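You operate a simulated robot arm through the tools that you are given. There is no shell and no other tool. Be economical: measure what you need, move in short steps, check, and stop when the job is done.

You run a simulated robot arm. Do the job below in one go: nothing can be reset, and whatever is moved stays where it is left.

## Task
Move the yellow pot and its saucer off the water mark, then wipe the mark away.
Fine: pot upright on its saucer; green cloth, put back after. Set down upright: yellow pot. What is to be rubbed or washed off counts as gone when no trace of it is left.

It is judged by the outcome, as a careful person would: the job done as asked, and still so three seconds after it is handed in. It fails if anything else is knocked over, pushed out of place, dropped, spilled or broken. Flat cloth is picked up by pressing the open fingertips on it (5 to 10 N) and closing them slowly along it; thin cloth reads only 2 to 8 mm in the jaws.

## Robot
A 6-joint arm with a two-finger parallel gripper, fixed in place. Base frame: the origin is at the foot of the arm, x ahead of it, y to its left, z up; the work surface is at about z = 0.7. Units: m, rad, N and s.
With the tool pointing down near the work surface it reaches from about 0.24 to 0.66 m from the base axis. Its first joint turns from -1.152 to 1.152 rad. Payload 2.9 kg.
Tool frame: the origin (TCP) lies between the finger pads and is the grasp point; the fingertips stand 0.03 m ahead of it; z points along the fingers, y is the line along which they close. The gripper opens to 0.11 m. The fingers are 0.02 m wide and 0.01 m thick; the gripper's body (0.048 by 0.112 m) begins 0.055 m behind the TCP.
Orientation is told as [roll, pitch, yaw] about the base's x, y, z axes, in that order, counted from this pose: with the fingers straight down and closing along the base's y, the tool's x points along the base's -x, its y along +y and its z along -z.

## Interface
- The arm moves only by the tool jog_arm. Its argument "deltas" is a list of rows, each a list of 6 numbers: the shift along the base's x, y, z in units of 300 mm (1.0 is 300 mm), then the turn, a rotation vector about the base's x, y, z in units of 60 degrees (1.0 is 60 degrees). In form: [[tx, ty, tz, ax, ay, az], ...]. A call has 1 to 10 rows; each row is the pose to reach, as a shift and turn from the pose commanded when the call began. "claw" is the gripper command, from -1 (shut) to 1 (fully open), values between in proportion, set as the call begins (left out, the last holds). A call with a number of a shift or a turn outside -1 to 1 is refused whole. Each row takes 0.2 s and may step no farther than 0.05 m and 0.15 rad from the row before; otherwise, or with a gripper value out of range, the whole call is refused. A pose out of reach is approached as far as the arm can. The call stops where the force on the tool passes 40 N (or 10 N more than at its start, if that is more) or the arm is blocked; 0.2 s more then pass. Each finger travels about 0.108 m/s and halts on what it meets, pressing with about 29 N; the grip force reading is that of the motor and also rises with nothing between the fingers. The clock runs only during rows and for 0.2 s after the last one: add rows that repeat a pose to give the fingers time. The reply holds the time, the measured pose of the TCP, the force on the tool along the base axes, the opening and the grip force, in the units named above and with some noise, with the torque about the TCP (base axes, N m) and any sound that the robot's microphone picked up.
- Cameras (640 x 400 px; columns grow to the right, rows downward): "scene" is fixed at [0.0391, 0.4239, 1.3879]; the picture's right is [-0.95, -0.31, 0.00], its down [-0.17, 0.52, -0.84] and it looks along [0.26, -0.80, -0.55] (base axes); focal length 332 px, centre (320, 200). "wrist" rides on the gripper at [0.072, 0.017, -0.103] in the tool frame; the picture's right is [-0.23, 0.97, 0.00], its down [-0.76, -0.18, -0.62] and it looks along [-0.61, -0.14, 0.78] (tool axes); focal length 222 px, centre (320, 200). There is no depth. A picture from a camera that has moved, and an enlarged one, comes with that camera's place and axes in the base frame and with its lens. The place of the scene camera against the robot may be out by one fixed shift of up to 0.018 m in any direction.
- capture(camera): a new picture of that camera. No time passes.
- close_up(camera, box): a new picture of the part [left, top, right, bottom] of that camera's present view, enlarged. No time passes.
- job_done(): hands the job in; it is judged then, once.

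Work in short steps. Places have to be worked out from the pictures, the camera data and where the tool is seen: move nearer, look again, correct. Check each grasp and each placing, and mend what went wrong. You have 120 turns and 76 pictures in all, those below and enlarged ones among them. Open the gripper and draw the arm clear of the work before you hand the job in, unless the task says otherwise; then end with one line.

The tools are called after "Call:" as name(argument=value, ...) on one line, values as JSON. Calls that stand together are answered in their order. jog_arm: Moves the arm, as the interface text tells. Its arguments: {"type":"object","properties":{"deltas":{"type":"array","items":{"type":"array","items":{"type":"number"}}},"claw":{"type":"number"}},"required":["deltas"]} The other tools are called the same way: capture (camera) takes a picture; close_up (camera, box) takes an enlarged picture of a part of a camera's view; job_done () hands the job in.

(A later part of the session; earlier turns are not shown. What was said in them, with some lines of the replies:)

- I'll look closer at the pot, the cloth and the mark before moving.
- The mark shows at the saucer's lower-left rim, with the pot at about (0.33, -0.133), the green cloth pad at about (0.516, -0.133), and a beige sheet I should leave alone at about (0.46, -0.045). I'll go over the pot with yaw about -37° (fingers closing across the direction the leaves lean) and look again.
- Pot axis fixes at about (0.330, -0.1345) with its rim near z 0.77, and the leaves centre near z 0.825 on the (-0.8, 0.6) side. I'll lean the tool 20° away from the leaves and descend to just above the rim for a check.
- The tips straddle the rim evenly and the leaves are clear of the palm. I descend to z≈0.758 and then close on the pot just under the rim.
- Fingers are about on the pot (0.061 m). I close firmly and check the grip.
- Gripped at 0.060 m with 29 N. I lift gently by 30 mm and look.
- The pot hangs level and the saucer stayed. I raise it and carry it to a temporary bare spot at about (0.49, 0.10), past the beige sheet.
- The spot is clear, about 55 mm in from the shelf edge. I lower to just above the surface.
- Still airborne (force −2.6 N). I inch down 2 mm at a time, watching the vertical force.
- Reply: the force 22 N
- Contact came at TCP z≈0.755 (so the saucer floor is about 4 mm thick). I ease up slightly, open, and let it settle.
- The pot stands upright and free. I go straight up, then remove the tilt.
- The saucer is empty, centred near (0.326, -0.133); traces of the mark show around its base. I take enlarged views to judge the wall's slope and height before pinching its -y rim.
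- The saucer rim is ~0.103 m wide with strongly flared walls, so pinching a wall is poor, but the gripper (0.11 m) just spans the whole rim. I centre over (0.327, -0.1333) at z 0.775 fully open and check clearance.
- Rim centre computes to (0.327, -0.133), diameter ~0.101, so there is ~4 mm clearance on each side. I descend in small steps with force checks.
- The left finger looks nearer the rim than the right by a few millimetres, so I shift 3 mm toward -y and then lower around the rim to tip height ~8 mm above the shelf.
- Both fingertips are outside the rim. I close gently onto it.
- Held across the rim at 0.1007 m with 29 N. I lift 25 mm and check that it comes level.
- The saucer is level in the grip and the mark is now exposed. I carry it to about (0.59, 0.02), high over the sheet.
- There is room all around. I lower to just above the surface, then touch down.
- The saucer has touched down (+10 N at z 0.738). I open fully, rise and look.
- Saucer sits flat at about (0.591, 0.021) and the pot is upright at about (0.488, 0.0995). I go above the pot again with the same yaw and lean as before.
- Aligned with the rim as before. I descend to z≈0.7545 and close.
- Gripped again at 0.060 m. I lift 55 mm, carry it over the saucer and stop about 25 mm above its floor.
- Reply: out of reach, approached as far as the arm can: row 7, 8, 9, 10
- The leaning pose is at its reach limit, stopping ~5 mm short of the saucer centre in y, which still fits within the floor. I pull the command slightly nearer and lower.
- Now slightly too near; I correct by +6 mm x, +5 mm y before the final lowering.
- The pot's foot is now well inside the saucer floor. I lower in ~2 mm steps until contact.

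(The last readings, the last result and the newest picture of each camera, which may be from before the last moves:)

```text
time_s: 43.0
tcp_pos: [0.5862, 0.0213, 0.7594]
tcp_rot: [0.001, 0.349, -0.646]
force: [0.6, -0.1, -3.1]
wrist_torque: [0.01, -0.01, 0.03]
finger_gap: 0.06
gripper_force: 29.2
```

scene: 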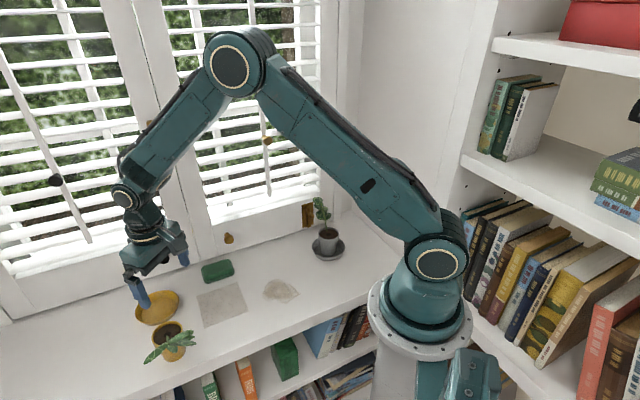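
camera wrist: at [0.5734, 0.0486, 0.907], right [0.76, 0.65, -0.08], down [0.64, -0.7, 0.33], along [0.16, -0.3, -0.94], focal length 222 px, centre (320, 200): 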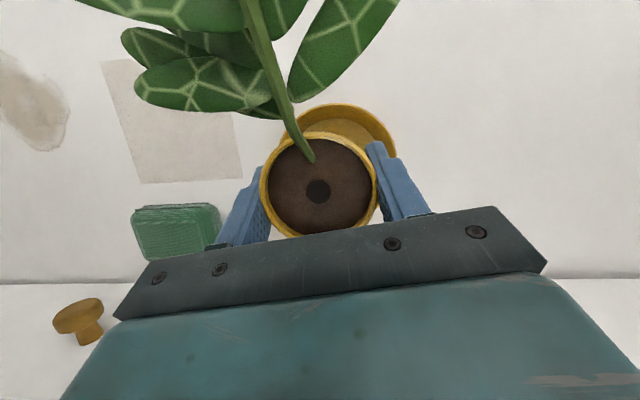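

Call:
jog_arm(deltas=[[0, 0, -0.004, 0, 0, 0], [0, 0, -0.004, 0, 0, 0]])

Call:
jog_arm(deltas=[[0, 0, -0.004, 0, 0, 0], [0, 0, -0.004, 0, 0, 0]])

```text
time_s: 43.6
tcp_pos: [0.587, 0.0217, 0.759]
tcp_rot: [-0.001, 0.347, -0.647]
force: [-3.2, -1.5, 9.0]
wrist_torque: [-0.17, 0.17, 0.01]
finger_gap: 0.0601
gripper_force: 28.4
```

```text
time_s: 44.2
tcp_pos: [0.5869, 0.0215, 0.7584]
tcp_rot: [0.003, 0.347, -0.644]
force: [-4.0, -0.5, 20.8]
wrist_torque: [0.04, 0.06, 0.07]
finger_gap: 0.06
gripper_force: 29.2
```

The pot is seated in the saucer. I ease off slightly, open slowly, then rise straight up.

Call:
jog_arm(deltas=[[0, 0, 0.005, 0, 0, 0], [0, 0, 0.005, 0, 0, 0]])

Call:
jog_arm(deltas=[[0, 0, 0, 0, 0, 0], [0, 0, 0, 0, 0, 0], [0, 0, 0, 0, 0, 0], [0, 0, 0, 0, 0, 0]], claw=0.95)

Call:
jog_arm(deltas=[[0, 0, 0.1, 0, 0, 0], [-0.01, 0.0, 0.22, 0, 0, 0], [-0.04, 0.0, 0.35, 0, 0, 0], [-0.08, 0, 0.5, 0, 0, 0], [-0.15, -0.1, 0.5, 0, 0, 0], [-0.2, -0.24, 0.5, 0, 0, 0]])

Call:
close_up(camera="scene", box=[90, 230, 310, 350])

```text
time_s: 44.8
tcp_pos: [0.5877, 0.0214, 0.7576]
tcp_rot: [0.0, 0.348, -0.645]
force: [4.2, 1.1, 12.2]
wrist_torque: [0.12, -0.35, -0.01]
finger_gap: 0.06
gripper_force: 28.9
```

```text
time_s: 45.8
tcp_pos: [0.5873, 0.0223, 0.7584]
tcp_rot: [-0.001, 0.35, -0.646]
force: [0.4, 1.1, 0.9]
wrist_torque: [0.03, 0.02, 0.05]
finger_gap: 0.1073
gripper_force: 0.0
```

```text
time_s: 47.2
tcp_pos: [0.5292, -0.049, 0.9077]
tcp_rot: [0.001, 0.349, -0.645]
force: [-0.5, -0.6, 0.4]
wrist_torque: [-0.03, 0.01, 0.0]
finger_gap: 0.1071
gripper_force: 0.2
```

```text
2.91 times, centred on (200, 290) of scene
camera zoom: at [0.039, 0.4239, 1.3879], right [-0.95, -0.31, 0.0], down [-0.17, 0.52, -0.84], along [0.26, -0.8, -0.55], focal length 966 px, centre (669, -62)
```

zoom: 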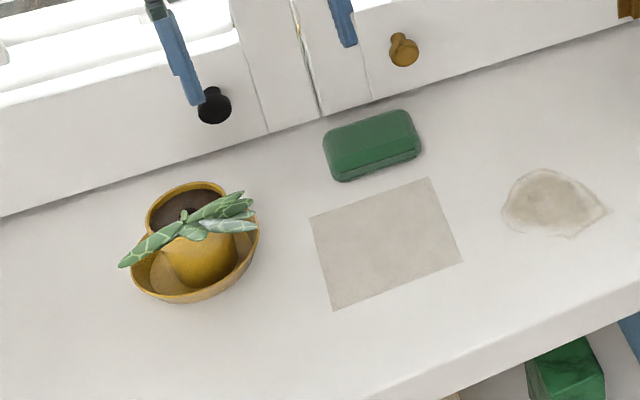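

Pot and saucer are safely placed and the mark is clear. Now I remove the lean and hover over the green cloth, lined up with its long axis (yaw about -50°).

Call:
jog_arm(deltas=[[0, 0, 0, -0.067, -0.089, 0], [0, -0.05, 0, -0.133, -0.178, 0], [-0.02, -0.15, 0, -0.2, -0.267, 0], [-0.04, -0.28, 0, -0.2, -0.267, 0]], claw=1)

Call:
jog_arm(deltas=[[0, 0, -0.08, 0, 0, -0.11], [0, 0, -0.15, 0, 0, -0.218], [0, 0, -0.15, 0, 0, -0.218]])

Call:
capture(camera="wrist")

```text
time_s: 48.2
tcp_pos: [0.5155, -0.1351, 0.9085]
tcp_rot: [0.0, -0.002, -0.644]
force: [0.3, 0.3, 0.2]
wrist_torque: [0.01, 0.0, 0.01]
finger_gap: 0.1101
gripper_force: 0.2
```

```text
time_s: 49.0
tcp_pos: [0.515, -0.1341, 0.8623]
tcp_rot: [0.0, 0.0, -0.874]
force: [0.2, -0.7, 0.2]
wrist_torque: [0.01, 0.02, 0.01]
finger_gap: 0.1097
gripper_force: 0.2
```

```text
39 pictures are left
camera wrist: at [0.4813, -0.0674, 0.9673], right [0.89, 0.45, 0.0], down [0.35, -0.7, 0.62], along [0.28, -0.56, -0.78], focal length 222 px, centre (320, 200)
```

wrist: 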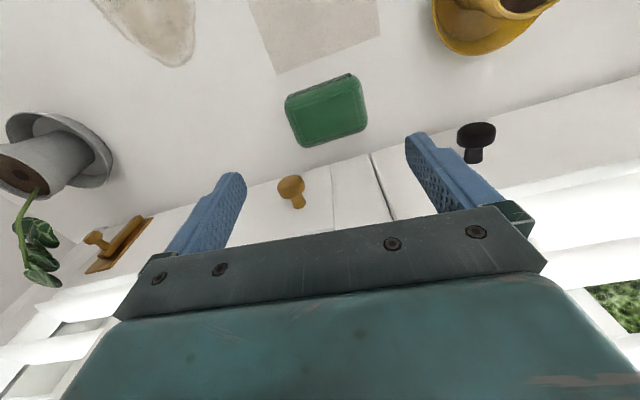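

The cloth pad is centred near (0.5215, -0.132), ~0.076 m long, axis at 45°. I correct yaw to -45° and descend to just above it.

Call:
jog_arm(deltas=[[0.022, 0.005, -0.1, 0, 0, 0.085], [0.022, 0.005, -0.22, 0, 0, 0.085], [0.022, 0.005, -0.3, 0, 0, 0.085], [0.022, 0.005, -0.3, 0, 0, 0.085]])

Call:
capture(camera="wrist")

Call:
close_up(camera="scene", box=[170, 220, 270, 300])

```text
time_s: 50.0
tcp_pos: [0.521, -0.133, 0.7722]
tcp_rot: [0.0, 0.001, -0.785]
force: [0.0, 0.5, -0.1]
wrist_torque: [-0.01, 0.03, 0.01]
finger_gap: 0.1101
gripper_force: 0.1
```

```text
38 pictures are left
camera wrist: at [0.4825, -0.0693, 0.877], right [0.85, 0.53, 0.0], down [0.41, -0.66, 0.62], along [0.33, -0.53, -0.78], focal length 222 px, centre (320, 200)
```

wrist: 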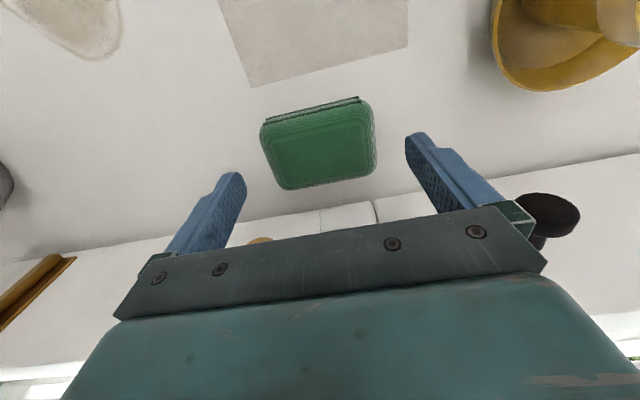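

```text
5.00 times, centred on (220, 260) of scene
camera zoom: at [0.0391, 0.4239, 1.3879], right [-0.95, -0.31, 0.0], down [-0.17, 0.52, -0.84], along [0.26, -0.8, -0.55], focal length 1660 px, centre (820, -100)
```

zoom: 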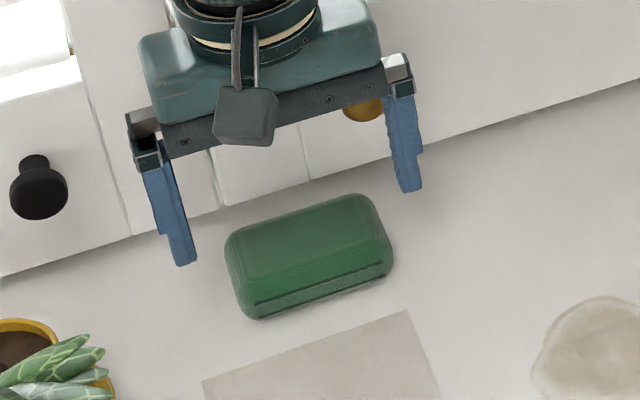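

Well aligned: pad centre about (0.5205, -0.131), 0.08 m long. I descend to z 0.736 (tips ~6 mm off the shelf) and close gently.

Call:
jog_arm(deltas=[[0, 0.006, -0.06, 0, 0, 0], [0, 0.006, -0.1, 0, 0, 0], [0, 0.006, -0.12, 0, 0, 0], [0, 0.006, -0.12, 0, 0, 0]])

Call:
jog_arm(deltas=[[0, 0, 0, 0, 0, 0], [0, 0, 0, 0, 0, 0], [0, 0, 0, 0, 0, 0]], claw=0.5)

Call:
capture(camera="wrist")

```text
time_s: 51.0
tcp_pos: [0.5214, -0.1317, 0.7374]
tcp_rot: [-0.001, -0.001, -0.786]
force: [0.6, 0.0, -1.1]
wrist_torque: [-0.01, 0.01, 0.03]
finger_gap: 0.11
gripper_force: 0.0
```

```text
time_s: 51.8
tcp_pos: [0.5218, -0.1317, 0.7369]
tcp_rot: [0.001, -0.002, -0.784]
force: [-0.2, -0.4, 1.0]
wrist_torque: [0.0, -0.01, -0.04]
finger_gap: 0.0837
gripper_force: 29.2
```

```text
36 pictures are left
camera wrist: at [0.4825, -0.0684, 0.8416], right [0.85, 0.53, 0.0], down [0.41, -0.66, 0.62], along [0.33, -0.53, -0.78], focal length 222 px, centre (320, 200)
```

wrist: 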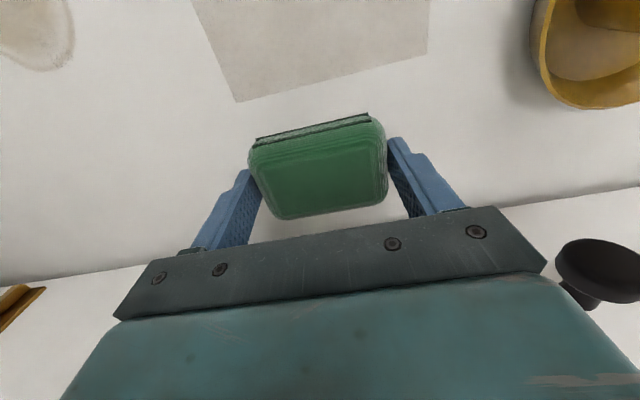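

Held at 0.084 m with 29 N. I keep a firm hold and lift, then look.

Call:
jog_arm(deltas=[[0, 0, 0, 0, 0, 0], [0, 0, 0.04, 0, 0, 0], [0, 0, 0.1, 0, 0, 0], [0, 0, 0.1, 0, 0, 0]], claw=0.3)

Call:
close_up(camera="scene", box=[170, 220, 310, 310])

```text
time_s: 52.8
tcp_pos: [0.522, -0.1305, 0.7675]
tcp_rot: [0.0, 0.0, -0.784]
force: [-0.4, -0.4, 0.0]
wrist_torque: [-0.01, -0.01, 0.01]
finger_gap: 0.0836
gripper_force: 28.9
```

```text
4.44 times, centred on (240, 265) of scene
camera zoom: at [0.0391, 0.4239, 1.3879], right [-0.95, -0.31, 0.0], down [-0.17, 0.52, -0.84], along [0.26, -0.8, -0.55], focal length 1476 px, centre (676, -89)
```

zoom: 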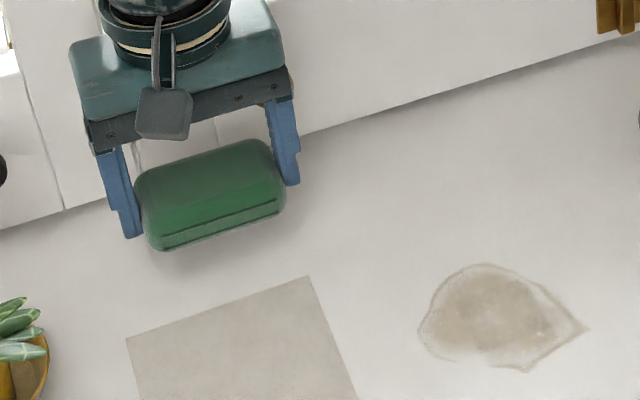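

The pad is held level. The mark spans roughly along-shelf 0.098–0.195 and depth 0.272–0.363 (45° axes). I carry the pad over to its near side and check with the wrist camera.

Call:
jog_arm(deltas=[[-0.05, 0, 0.1, 0, 0, 0], [-0.18, 0.01, 0.18, 0, 0, 0], [-0.32, 0.015, 0.2, 0, 0, 0], [-0.46, 0.02, 0.2, 0, 0, 0], [-0.58, 0.03, 0.2, 0, 0, 0], [-0.64, 0.033, 0.2, 0, 0, 0], [-0.64, 0.033, 0.2, 0, 0, 0]])

Call:
capture(camera="wrist")

Call:
close_up(camera="scene", box=[220, 200, 360, 310])

```text
time_s: 54.4
tcp_pos: [0.33, -0.12, 0.825]
tcp_rot: [0.001, 0.0, -0.786]
force: [0.4, 0.3, -0.4]
wrist_torque: [-0.01, 0.0, 0.0]
finger_gap: 0.0838
gripper_force: 29.1
```

```text
34 pictures are left
camera wrist: at [0.2906, -0.0568, 0.9292], right [0.85, 0.53, 0.0], down [0.41, -0.66, 0.62], along [0.33, -0.53, -0.78], focal length 222 px, centre (320, 200)
```

wrist: 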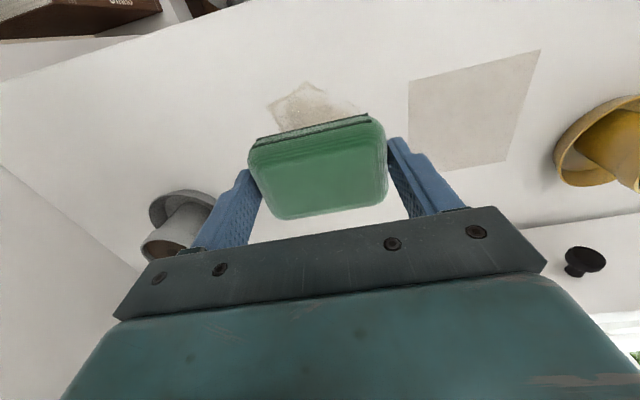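

```text
3.64 times, centred on (290, 255) of scene
camera zoom: at [0.0391, 0.4239, 1.3879], right [-0.95, -0.31, 0.0], down [-0.17, 0.52, -0.84], along [0.26, -0.8, -0.55], focal length 1207 px, centre (429, 0)
```

zoom: 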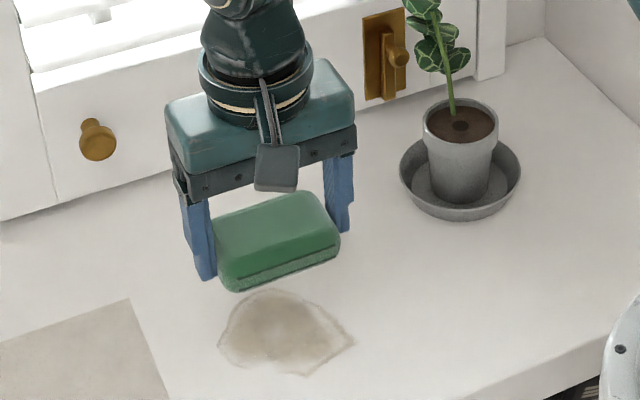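

The wrist view puts the mark at about p 0.095–0.192, q 0.282–0.374, with the sheet starting at p≈0.237. I lower the pad onto bare shelf just in front of the mark (p 0.12, q 0.26).

Call:
jog_arm(deltas=[[-0.1, 0.035, -0.05, 0, 0, 0], [-0.203, 0.07, -0.12, 0, 0, 0], [-0.203, 0.07, -0.21, 0, 0, 0], [-0.203, 0.07, -0.27, 0, 0, 0], [-0.203, 0.07, -0.27, 0, 0, 0]])

Call:
jog_arm(deltas=[[0, 0, -0.01, 0, 0, 0], [0, 0, -0.02, 0, 0, 0]])

Call:
jog_arm(deltas=[[0, 0, -0.006, 0, 0, 0], [0, 0, -0.006, 0, 0, 0]])

```text
time_s: 55.6
tcp_pos: [0.2693, -0.1003, 0.7449]
tcp_rot: [0.001, 0.001, -0.786]
force: [0.1, 0.1, -0.1]
wrist_torque: [0.01, 0.0, 0.0]
finger_gap: 0.0837
gripper_force: 28.8
```

```text
time_s: 56.2
tcp_pos: [0.2681, -0.0994, 0.74]
tcp_rot: [-0.001, 0.0, -0.786]
force: [-0.3, 0.8, -0.9]
wrist_torque: [0.02, -0.05, -0.01]
finger_gap: 0.0837
gripper_force: 28.7
```

```text
time_s: 56.8
tcp_pos: [0.2697, -0.0997, 0.7373]
tcp_rot: [0.0, 0.0, -0.786]
force: [-0.7, -0.8, -0.9]
wrist_torque: [0.0, 0.01, -0.01]
finger_gap: 0.0838
gripper_force: 29.2
```

Call:
jog_arm(deltas=[[0, 0, -0.006, 0, 0, 0], [0, 0, -0.006, 0, 0, 0]])

Call:
jog_arm(deltas=[[0, 0, -0.004, 0, 0, 0], [0, 0, -0.004, 0, 0, 0]])

```text
time_s: 57.4
tcp_pos: [0.2688, -0.0992, 0.7371]
tcp_rot: [-0.001, 0.0, -0.785]
force: [-1.1, 1.0, 26.7]
wrist_torque: [-0.02, 0.15, -0.02]
finger_gap: 0.0836
gripper_force: 29.2
```

```text
time_s: 58.0
tcp_pos: [0.2696, -0.1007, 0.7354]
tcp_rot: [0.003, -0.002, -0.786]
force: [0.2, 1.7, 37.3]
wrist_torque: [-0.01, -0.02, 0.0]
finger_gap: 0.0837
gripper_force: 28.8
```

Contact is stiff (37 N), so I back off about 2.5 mm to a moderate wiping pressure.

Call:
jog_arm(deltas=[[0, 0, 0.0065, 0, 0, 0], [0, 0, 0.0065, 0, 0, 0]])

```text
time_s: 58.6
tcp_pos: [0.2687, -0.1003, 0.7354]
tcp_rot: [-0.001, 0.0, -0.787]
force: [-0.4, -0.2, 1.1]
wrist_torque: [0.0, -0.07, -0.03]
finger_gap: 0.0839
gripper_force: 29.2
```

Call:
jog_arm(deltas=[[0, 0, -0.003, 0, 0, 0], [0, 0, -0.003, 0, 0, 0]])

```text
time_s: 59.2
tcp_pos: [0.2686, -0.1001, 0.7356]
tcp_rot: [-0.002, -0.001, -0.785]
force: [-2.7, 1.5, 9.7]
wrist_torque: [0.02, -0.05, -0.01]
finger_gap: 0.0835
gripper_force: 29.1
```

About 10 N: good. First pass: stroke across the depth (q 0.26→0.39), shift 27 mm along the shelf, and stroke back.

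Call:
jog_arm(deltas=[[0.06, -0.06, 0, 0, 0, 0], [0.12, -0.12, 0, 0, 0, 0], [0.18, -0.18, 0, 0, 0, 0], [0.25, -0.25, 0, 0, 0, 0], [0.31, -0.31, 0, 0, 0, 0], [0.374, -0.246, 0, 0, 0, 0], [0.31, -0.18, 0, 0, 0, 0], [0.244, -0.116, 0, 0, 0, 0], [0.16, -0.03, 0, 0, 0, 0], [0.064, 0.064, 0, 0, 0, 0]])

Call:
capture(camera="scene")

```text
time_s: 61.4
tcp_pos: [0.2876, -0.0826, 0.7382]
tcp_rot: [-0.001, -0.002, -0.784]
force: [0.2, -0.1, -0.6]
wrist_torque: [0.04, 0.0, -0.01]
finger_gap: 0.0837
gripper_force: 29.2
```

```text
32 pictures are left
```

scene: 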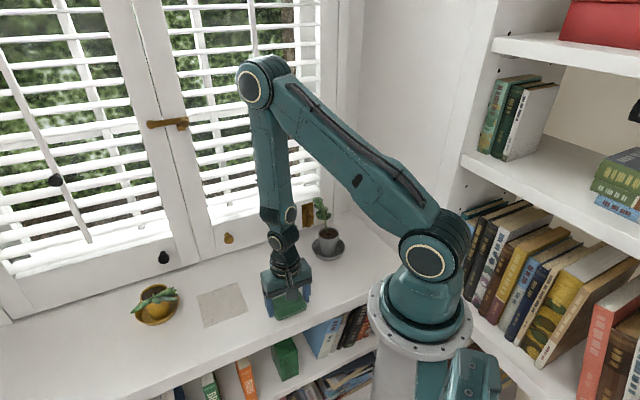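

Call:
close_up(camera="scene", box=[230, 240, 340, 320])

```text
5.00 times, centred on (285, 280) of scene
camera zoom: at [0.0391, 0.4239, 1.3879], right [-0.95, -0.31, 0.0], down [-0.17, 0.52, -0.84], along [0.26, -0.8, -0.55], focal length 1660 px, centre (495, -200)
```

zoom: 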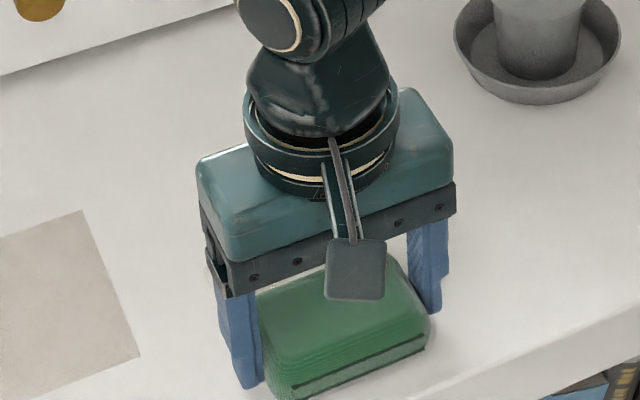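

Most of the area looks cleaner but contact was lost at the end (0 N). I press again and check the force.

Call:
jog_arm(deltas=[[0, 0, -0.004, 0, 0, 0], [0, 0, -0.004, 0, 0, 0]])

Call:
jog_arm(deltas=[[0, 0, -0.003, 0, 0, 0], [0, 0, -0.003, 0, 0, 0]])

```text
time_s: 62.0
tcp_pos: [0.2884, -0.0809, 0.7378]
tcp_rot: [0.0, 0.001, -0.784]
force: [0.0, 0.5, -0.3]
wrist_torque: [0.01, 0.02, -0.03]
finger_gap: 0.0838
gripper_force: 29.6
```

```text
time_s: 62.6
tcp_pos: [0.2884, -0.081, 0.7347]
tcp_rot: [0.0, 0.001, -0.787]
force: [-0.8, -0.7, 6.5]
wrist_torque: [0.01, 0.03, 0.01]
finger_gap: 0.0838
gripper_force: 28.9
```

Contact regained (6.5 N). Second pass: stroke out at p≈0.146, shift to p≈0.173, stroke back, with slightly more pressure.

Call:
jog_arm(deltas=[[0.06, -0.06, -0.003, 0, 0, 0], [0.12, -0.12, -0.003, 0, 0, 0], [0.18, -0.18, -0.003, 0, 0, 0], [0.25, -0.25, -0.004, 0, 0, 0], [0.31, -0.31, -0.004, 0, 0, 0], [0.374, -0.246, -0.004, 0, 0, 0], [0.31, -0.18, -0.005, 0, 0, 0], [0.244, -0.116, -0.005, 0, 0, 0], [0.16, -0.03, -0.005, 0, 0, 0], [0.074, 0.054, -0.006, 0, 0, 0]])

Call:
jog_arm(deltas=[[-0.06, -0.06, 0, 0, 0, 0], [-0.12, -0.12, 0, 0, 0, 0], [-0.06, -0.18, 0, 0, 0, 0], [0.0, -0.24, 0, 0, 0, 0], [0.06, -0.3, 0, 0, 0, 0], [0.12, -0.36, 0, 0, 0, 0], [0.18, -0.42, -0.001, 0, 0, 0]])

```text
time_s: 63.8
tcp_pos: [0.3729, -0.1676, 0.7349]
tcp_rot: [0.001, -0.002, -0.783]
force: [0.1, -1.5, 5.3]
wrist_torque: [-0.06, 0.1, 0.02]
finger_gap: 0.0837
gripper_force: 29.2
stopped in row 5: the force on the tool passed its limit at 42 N (the readings are from after the stop); the commanded pose is now the measured one
```

```text
time_s: 65.2
tcp_pos: [0.4031, -0.2677, 0.7352]
tcp_rot: [-0.002, 0.013, -0.782]
force: [7.6, -10.0, 40.7]
wrist_torque: [-0.47, -0.83, -0.12]
finger_gap: 0.0835
gripper_force: 28.9
stopped in row 7: the force on the tool passed its limit at 59 N (the readings are from after the stop); the commanded pose is now the measured one
```

The first call stopped early, so the second ran further back than intended and the pad may be touching the window foot. I lift away from it straight off and look.

Call:
jog_arm(deltas=[[-0.03, 0.03, 0.02, 0, 0, 0], [-0.06, 0.06, 0.1, 0, 0, 0], [-0.08, 0.08, 0.2, 0, 0, 0], [-0.1, 0.1, 0.3, 0, 0, 0]])

Call:
capture(camera="scene")

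Call:
close_up(camera="scene", box=[200, 200, 360, 320])

```text
time_s: 66.2
tcp_pos: [0.3773, -0.2391, 0.8215]
tcp_rot: [-0.003, 0.012, -0.782]
force: [-0.6, -0.5, -0.3]
wrist_torque: [0.05, 0.0, 0.0]
finger_gap: 0.084
gripper_force: 29.1
```

```text
30 pictures are left
```

scene: 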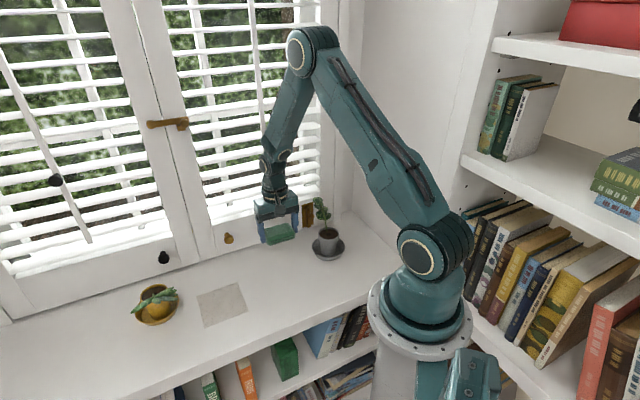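

```text
3.33 times, centred on (280, 260) of scene
camera zoom: at [0.0391, 0.4239, 1.3879], right [-0.95, -0.31, 0.0], down [-0.17, 0.52, -0.84], along [0.26, -0.8, -0.55], focal length 1107 px, centre (453, 0)
```

zoom: 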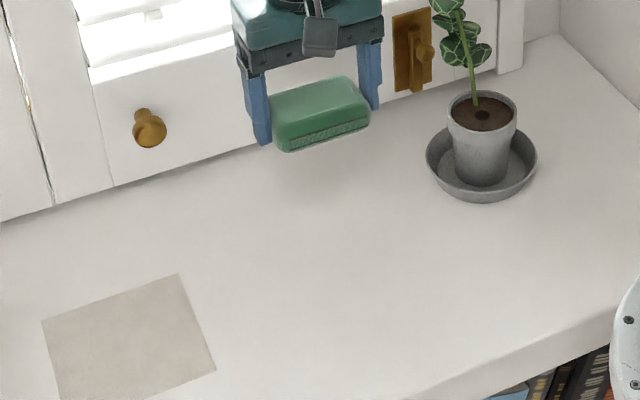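

Nothing was displaced (grey pot, sheet and window as before) and the mark seems gone. I enlarge the place to look for faint traces.

Call:
close_up(camera="scene", box=[250, 265, 314, 305])

Call:
close_up(camera="wrist", box=[240, 0, 480, 150])

```text
10.00 times, centred on (282, 285) of scene
camera zoom: at [0.0391, 0.4239, 1.3879], right [-0.95, -0.31, 0.0], down [-0.17, 0.52, -0.84], along [0.26, -0.8, -0.55], focal length 3320 px, centre (700, -650)
```

zoom: 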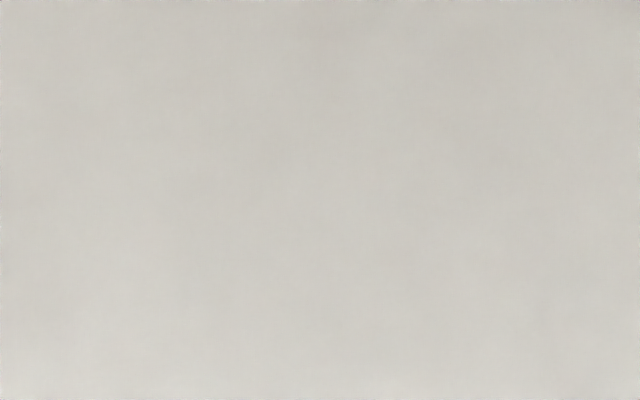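

```text
2.67 times, centred on (360, 75) of wrist
camera zoom: at [0.3387, -0.1764, 0.9264], right [0.85, 0.53, 0.0], down [0.42, -0.67, 0.61], along [0.32, -0.52, -0.79], focal length 592 px, centre (213, 533)
```

zoom: 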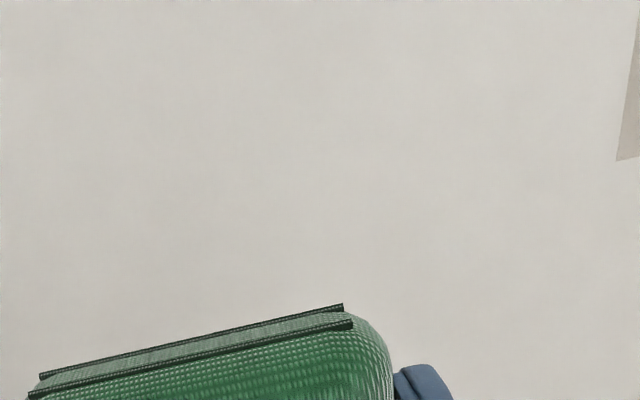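

No trace visible. For insurance on the far-right margin (that column was cut short), I'll do one more light pass at p≈0.165, keeping clear of the sheet.

Call:
jog_arm(deltas=[[-0.05, 0.13, 0, 0, -0.0115, 0], [-0.11, 0.27, 0, 0, -0.0115, 0], [-0.17, 0.41, 0, 0, -0.0115, 0], [-0.232, 0.55, 0, 0, -0.0115, 0], [-0.232, 0.55, -0.12, 0, -0.0115, 0], [-0.232, 0.55, -0.22, 0, -0.0115, 0], [-0.232, 0.55, -0.272, 0, -0.0115, 0], [-0.232, 0.55, -0.272, 0, -0.0115, 0]])

Call:
jog_arm(deltas=[[0, 0, -0.007, 0, 0, 0], [0, 0, -0.007, 0, 0, 0]])

```text
time_s: 68.0
tcp_pos: [0.3069, -0.0763, 0.7398]
tcp_rot: [0.008, 0.005, -0.782]
force: [-0.2, 0.4, 0.8]
wrist_torque: [0.02, 0.0, 0.0]
finger_gap: 0.0837
gripper_force: 28.2
```

```text
time_s: 68.6
tcp_pos: [0.3072, -0.0755, 0.7377]
tcp_rot: [0.007, 0.005, -0.781]
force: [-0.5, 0.7, 0.1]
wrist_torque: [-0.02, 0.02, 0.02]
finger_gap: 0.0838
gripper_force: 29.5
```

Call:
jog_arm(deltas=[[0, 0, -0.005, 0, 0, 0], [0, 0, -0.005, 0, 0, 0]])

Call:
jog_arm(deltas=[[0, 0, -0.004, 0, 0, 0], [0, 0, -0.004, 0, 0, 0]])

```text
time_s: 69.2
tcp_pos: [0.3065, -0.0747, 0.7364]
tcp_rot: [0.007, 0.006, -0.782]
force: [-0.5, 0.1, -0.9]
wrist_torque: [0.02, 0.02, -0.04]
finger_gap: 0.0838
gripper_force: 29.1
```

```text
time_s: 69.8
tcp_pos: [0.3074, -0.0757, 0.7344]
tcp_rot: [0.007, 0.005, -0.781]
force: [0.1, -0.4, -0.9]
wrist_torque: [0.0, 0.0, 0.01]
finger_gap: 0.0834
gripper_force: 29.5
```

Call:
jog_arm(deltas=[[0, 0, -0.004, 0, 0, 0], [0, 0, -0.004, 0, 0, 0]])

Call:
close_up(camera="scene", box=[230, 240, 330, 320])

```text
time_s: 70.4
tcp_pos: [0.308, -0.0766, 0.7343]
tcp_rot: [0.006, 0.003, -0.781]
force: [0.2, -0.4, 9.7]
wrist_torque: [-0.16, 0.45, 0.0]
finger_gap: 0.0836
gripper_force: 29.2
```

```text
5.00 times, centred on (280, 280) of scene
camera zoom: at [0.039, 0.4239, 1.3878], right [-0.95, -0.31, 0.0], down [-0.17, 0.52, -0.84], along [0.26, -0.8, -0.55], focal length 1660 px, centre (520, -200)
```

zoom: 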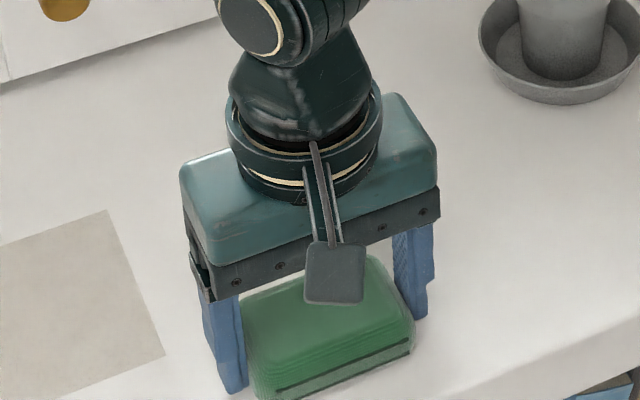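

Good contact (10 N). One stroke back to q≈0.38, then shift to p≈0.135 and return, at constant height.

Call:
jog_arm(deltas=[[0.05, -0.05, 0, 0, 0, 0], [0.1, -0.1, 0, 0, 0, 0], [0.15, -0.15, 0, 0, 0, 0], [0.2, -0.2, 0, 0, 0, 0], [0.25, -0.25, 0, 0, 0, 0]])

```text
time_s: 71.6
tcp_pos: [0.3819, -0.1506, 0.7345]
tcp_rot: [0.007, 0.004, -0.782]
force: [-5.1, 4.9, 20.8]
wrist_torque: [-0.35, 0.82, -0.34]
finger_gap: 0.0836
gripper_force: 29.2
```

Call:
jog_arm(deltas=[[-0.07, -0.07, 0.001, 0, 0, 0], [-0.13, -0.01, 0.001, 0, 0, 0], [-0.19, 0.05, 0.001, 0, 0, 0], [-0.25, 0.11, 0.001, 0, 0, 0], [-0.31, 0.17, 0.001, 0, 0, 0]])

Call:
jog_arm(deltas=[[0.0, 0, 0.1, 0, 0, 0], [0, -0.0, 0.22, 0, 0, 0], [0.08, -0.08, 0.3, 0, 0, 0], [0.18, -0.14, 0.3, 0, 0, 0], [0.3, -0.16, 0.3, 0, 0, 0], [0.42, -0.16, 0.3, 0, 0, 0]])

Call:
close_up(camera="scene", box=[180, 220, 340, 320])

```text
time_s: 72.8
tcp_pos: [0.2876, -0.1, 0.7353]
tcp_rot: [0.008, 0.004, -0.781]
force: [1.0, -1.2, 2.6]
wrist_torque: [-0.13, 0.15, 0.04]
finger_gap: 0.0835
gripper_force: 28.9
```

```text
time_s: 74.2
tcp_pos: [0.413, -0.1477, 0.8263]
tcp_rot: [0.007, 0.005, -0.782]
force: [0.6, 0.1, -0.5]
wrist_torque: [-0.01, 0.04, 0.01]
finger_gap: 0.0838
gripper_force: 28.8
```

```text
4.00 times, centred on (260, 270) of scene
camera zoom: at [0.0391, 0.4239, 1.3879], right [-0.95, -0.31, 0.0], down [-0.17, 0.52, -0.84], along [0.26, -0.8, -0.55], focal length 1328 px, centre (560, -80)
```

zoom: 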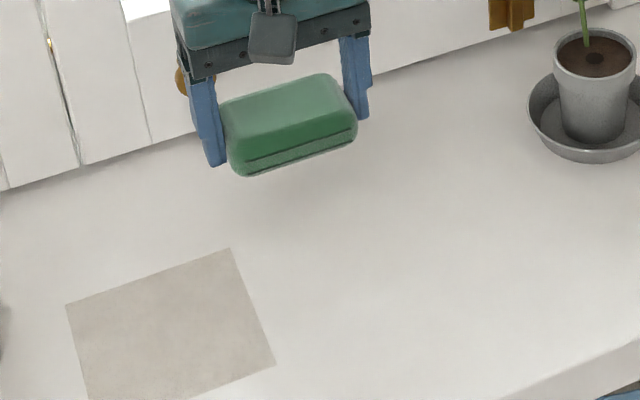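

Clean throughout. I carry the pad back to its original place (TCP 0.5215, -0.1312, yaw -45°) and stop just above the shelf.

Call:
jog_arm(deltas=[[0.1, 0.01, 0, -0.0067, -0.0048, -0.003], [0.2, 0.03, 0, -0.0067, -0.0048, -0.003], [0.3, 0.045, 0, -0.0067, -0.0048, -0.003], [0.362, 0.055, 0, -0.0067, -0.0048, -0.003], [0.362, 0.055, -0.12, -0.0067, -0.0048, -0.003], [0.362, 0.055, -0.22, -0.0067, -0.0048, -0.003], [0.362, 0.055, -0.28, -0.0067, -0.0048, -0.003], [0.362, 0.055, -0.28, -0.0067, -0.0048, -0.003]])

Call:
close_up(camera="scene", box=[170, 220, 270, 300])

```text
time_s: 76.0
tcp_pos: [0.5256, -0.1313, 0.7404]
tcp_rot: [0.006, -0.004, -0.787]
force: [-0.2, 0.4, 0.1]
wrist_torque: [0.02, -0.01, 0.0]
finger_gap: 0.0836
gripper_force: 28.9
```

```text
5.00 times, centred on (220, 260) of scene
camera zoom: at [0.0391, 0.4239, 1.3879], right [-0.95, -0.31, 0.0], down [-0.17, 0.52, -0.84], along [0.26, -0.8, -0.55], focal length 1660 px, centre (820, -100)
```

zoom: 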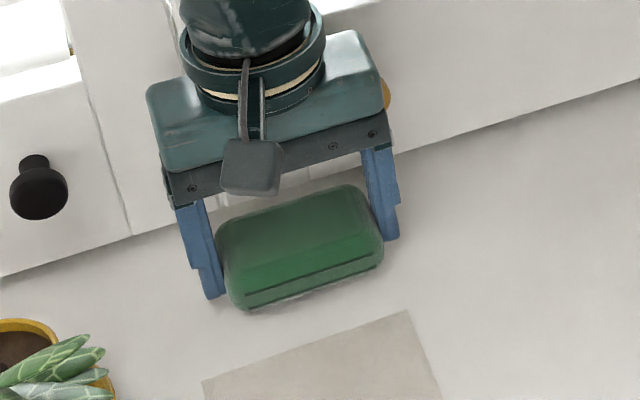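

It sits ~4 mm too far in x versus the original view; I correct that and lower to contact.

Call:
jog_arm(deltas=[[-0.013, 0.002, 0, 0, 0, 0], [-0.013, 0.002, -0.01, 0, 0, 0], [-0.013, 0.002, -0.01, 0, 0, 0]])

Call:
jog_arm(deltas=[[0, 0, -0.004, 0, 0, 0], [0, 0, -0.004, 0, 0, 0]])

Call:
jog_arm(deltas=[[0, 0, -0.004, 0, 0, 0], [0, 0, -0.004, 0, 0, 0]])

```text
time_s: 76.8
tcp_pos: [0.5199, -0.1303, 0.7379]
tcp_rot: [0.007, -0.005, -0.786]
force: [0.1, 0.4, -1.3]
wrist_torque: [0.01, 0.02, 0.01]
finger_gap: 0.0835
gripper_force: 28.7
```

```text
time_s: 77.4
tcp_pos: [0.5194, -0.1293, 0.7367]
tcp_rot: [0.005, -0.003, -0.785]
force: [0.1, 0.2, -0.2]
wrist_torque: [0.02, 0.0, 0.0]
finger_gap: 0.0838
gripper_force: 29.3
```

```text
time_s: 78.0
tcp_pos: [0.5193, -0.1303, 0.7363]
tcp_rot: [0.005, -0.003, -0.785]
force: [-0.2, 0.3, -0.4]
wrist_torque: [0.01, 0.02, 0.0]
finger_gap: 0.0839
gripper_force: 29.2
```

Call:
jog_arm(deltas=[[0.004, -0.002, -0.004, 0, 0, 0], [0.004, -0.002, -0.004, 0, 0, 0]])

Call:
jog_arm(deltas=[[0, 0, -0.004, 0, 0, 0], [0, 0, -0.004, 0, 0, 0]])

```text
time_s: 78.6
tcp_pos: [0.5191, -0.1303, 0.7349]
tcp_rot: [0.009, -0.003, -0.785]
force: [-2.7, 3.2, 8.9]
wrist_torque: [0.08, 0.45, -0.1]
finger_gap: 0.0835
gripper_force: 29.5
```

```text
time_s: 79.2
tcp_pos: [0.5222, -0.1311, 0.7349]
tcp_rot: [0.006, -0.004, -0.784]
force: [-4.8, 1.4, 24.6]
wrist_torque: [0.1, 0.98, -0.01]
finger_gap: 0.0837
gripper_force: 29.0
```

The pad is on the shelf. I open, rise straight up and look.

Call:
jog_arm(deltas=[[0, 0, 0.004, 0, 0, 0], [0, 0, 0.004, 0, 0, 0], [0, 0, 0.004, 0, 0, 0], [0, 0, 0.004, 0, 0, 0]], claw=1)

Call:
jog_arm(deltas=[[0, 0, 0.1, 0, 0, 0], [0, 0, 0.22, 0, 0, 0], [0, 0, 0.35, 0, 0, 0], [-0.08, 0, 0.5, 0, 0, 0], [-0.2, 0, 0.6, 0, 0, 0], [-0.34, 0, 0.7, 0, 0, 0], [-0.48, 0, 0.8, 0, 0, 0], [-0.6, 0, 0.88, 0, 0, 0]])

Call:
capture(camera="scene")

Call:
close_up(camera="scene", box=[170, 220, 270, 300])

Call:
capture(camera="wrist")

```text
time_s: 80.2
tcp_pos: [0.5204, -0.1305, 0.7349]
tcp_rot: [0.005, -0.003, -0.786]
force: [0.3, 0.7, -0.1]
wrist_torque: [0.0, -0.01, -0.01]
finger_gap: 0.11
gripper_force: 0.0
```

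```text
refused: row 4 steps farther than a row can; nothing moved
```

```text
23 pictures are left
```

scene: 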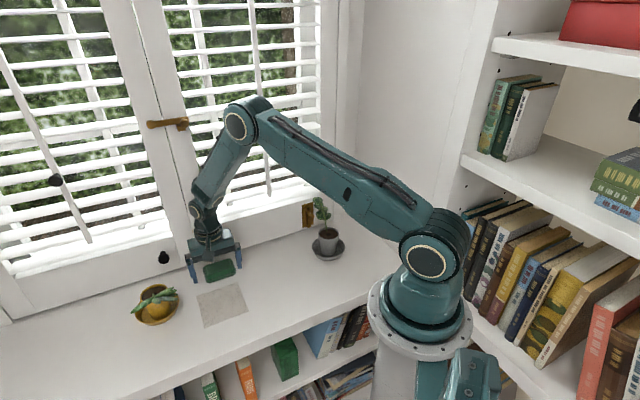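

```text
5.00 times, centred on (220, 260) of scene
camera zoom: at [0.0391, 0.4239, 1.3879], right [-0.95, -0.31, 0.0], down [-0.17, 0.52, -0.84], along [0.26, -0.8, -0.55], focal length 1660 px, centre (820, -100)
```

zoom: 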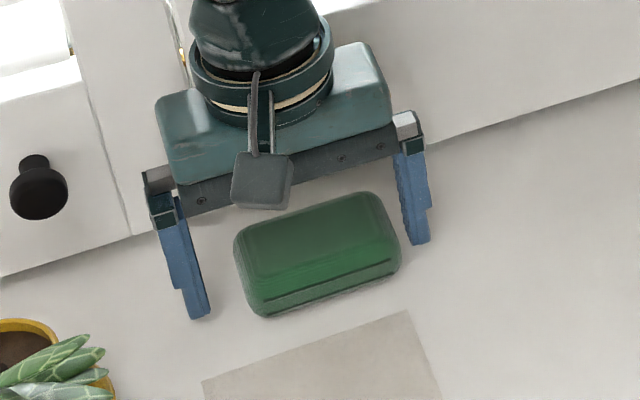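

```text
21 pictures are left
camera wrist: at [0.4809, -0.0676, 0.8388], right [0.85, 0.53, 0.01], down [0.41, -0.67, 0.63], along [0.33, -0.53, -0.78], focal length 222 px, centre (320, 200)
```

wrist: 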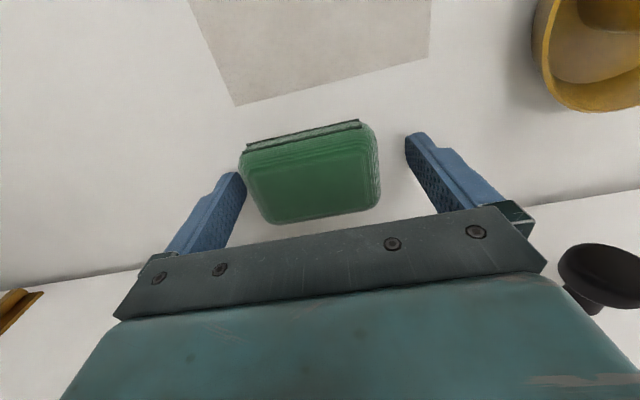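

The cloth is back within about 4 mm of its original spot. I retreat upward and clear in permitted steps.

Call:
jog_arm(deltas=[[0, 0, 0.1, 0, 0, 0], [0, 0, 0.22, 0, 0, 0], [0, 0, 0.35, 0, 0, 0], [-0.04, 0, 0.48, 0, 0, 0], [-0.14, 0, 0.58, 0, 0, 0], [-0.25, 0, 0.68, 0, 0, 0], [-0.36, 0, 0.78, 0, 0, 0], [-0.48, 0, 0.86, 0, 0, 0], [-0.6, 0, 0.9, 0, 0, 0]])

Call:
capture(camera="scene")

Call:
close_up(camera="scene", box=[110, 220, 350, 340])

Call:
capture(camera="wrist")

```text
time_s: 82.2
tcp_pos: [0.3402, -0.1314, 1.0047]
tcp_rot: [0.005, -0.004, -0.786]
force: [-0.2, -1.2, 0.2]
wrist_torque: [0.04, -0.03, 0.01]
finger_gap: 0.1099
gripper_force: 0.1
```

```text
20 pictures are left
```

scene: 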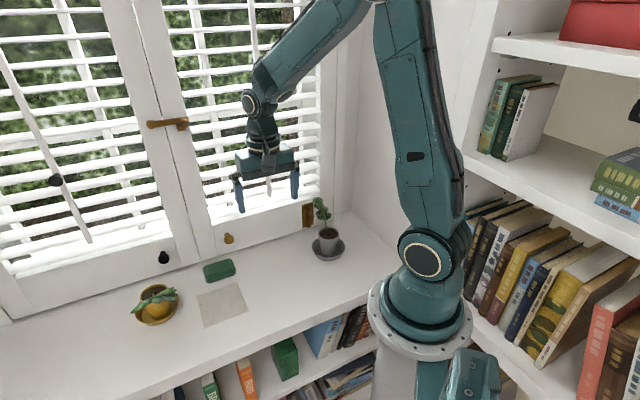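

```text
2.67 times, centred on (230, 280) of scene
camera zoom: at [0.0391, 0.4239, 1.3879], right [-0.95, -0.31, 0.0], down [-0.17, 0.52, -0.84], along [0.26, -0.8, -0.55], focal length 885 px, centre (560, -13)
```

zoom: 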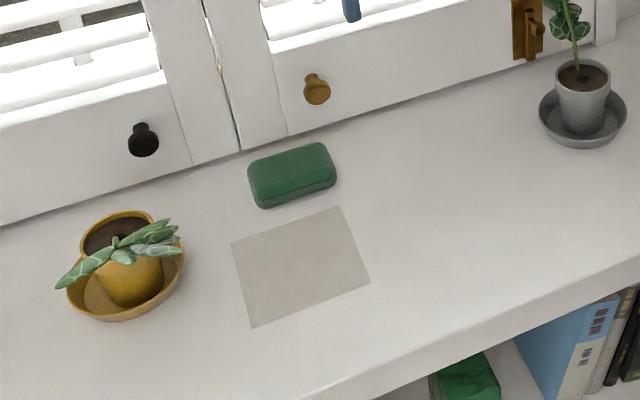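

```text
18 pictures are left
camera wrist: at [0.3005, -0.0681, 1.11], right [0.85, 0.53, 0.01], down [0.41, -0.67, 0.62], along [0.33, -0.53, -0.78], focal length 222 px, centre (320, 200)
```

wrist: 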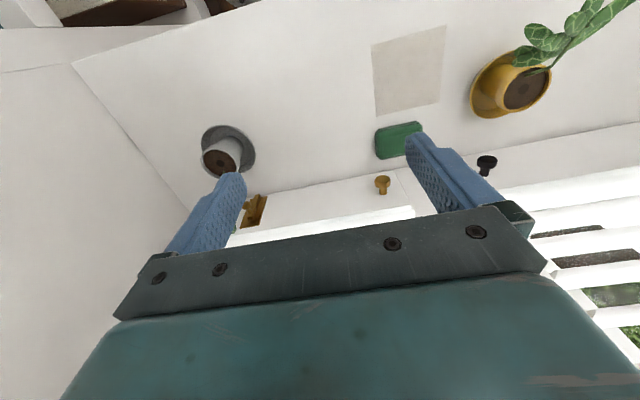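

The mark is gone, the pot stands upright on its saucer, the cloth is back and the arm is clear, so I hand the job in.

Call:
job_done()

```text
The job is handed in.
```

The water mark is wiped away with no trace left in the pictures, the yellow pot stands upright on its saucer further along the shelf, and the green cloth is back within about 4 mm of where it was; during one wiping stroke the cloth ran further back than I intended and may have touched the foot of the window, but nothing was displaced.
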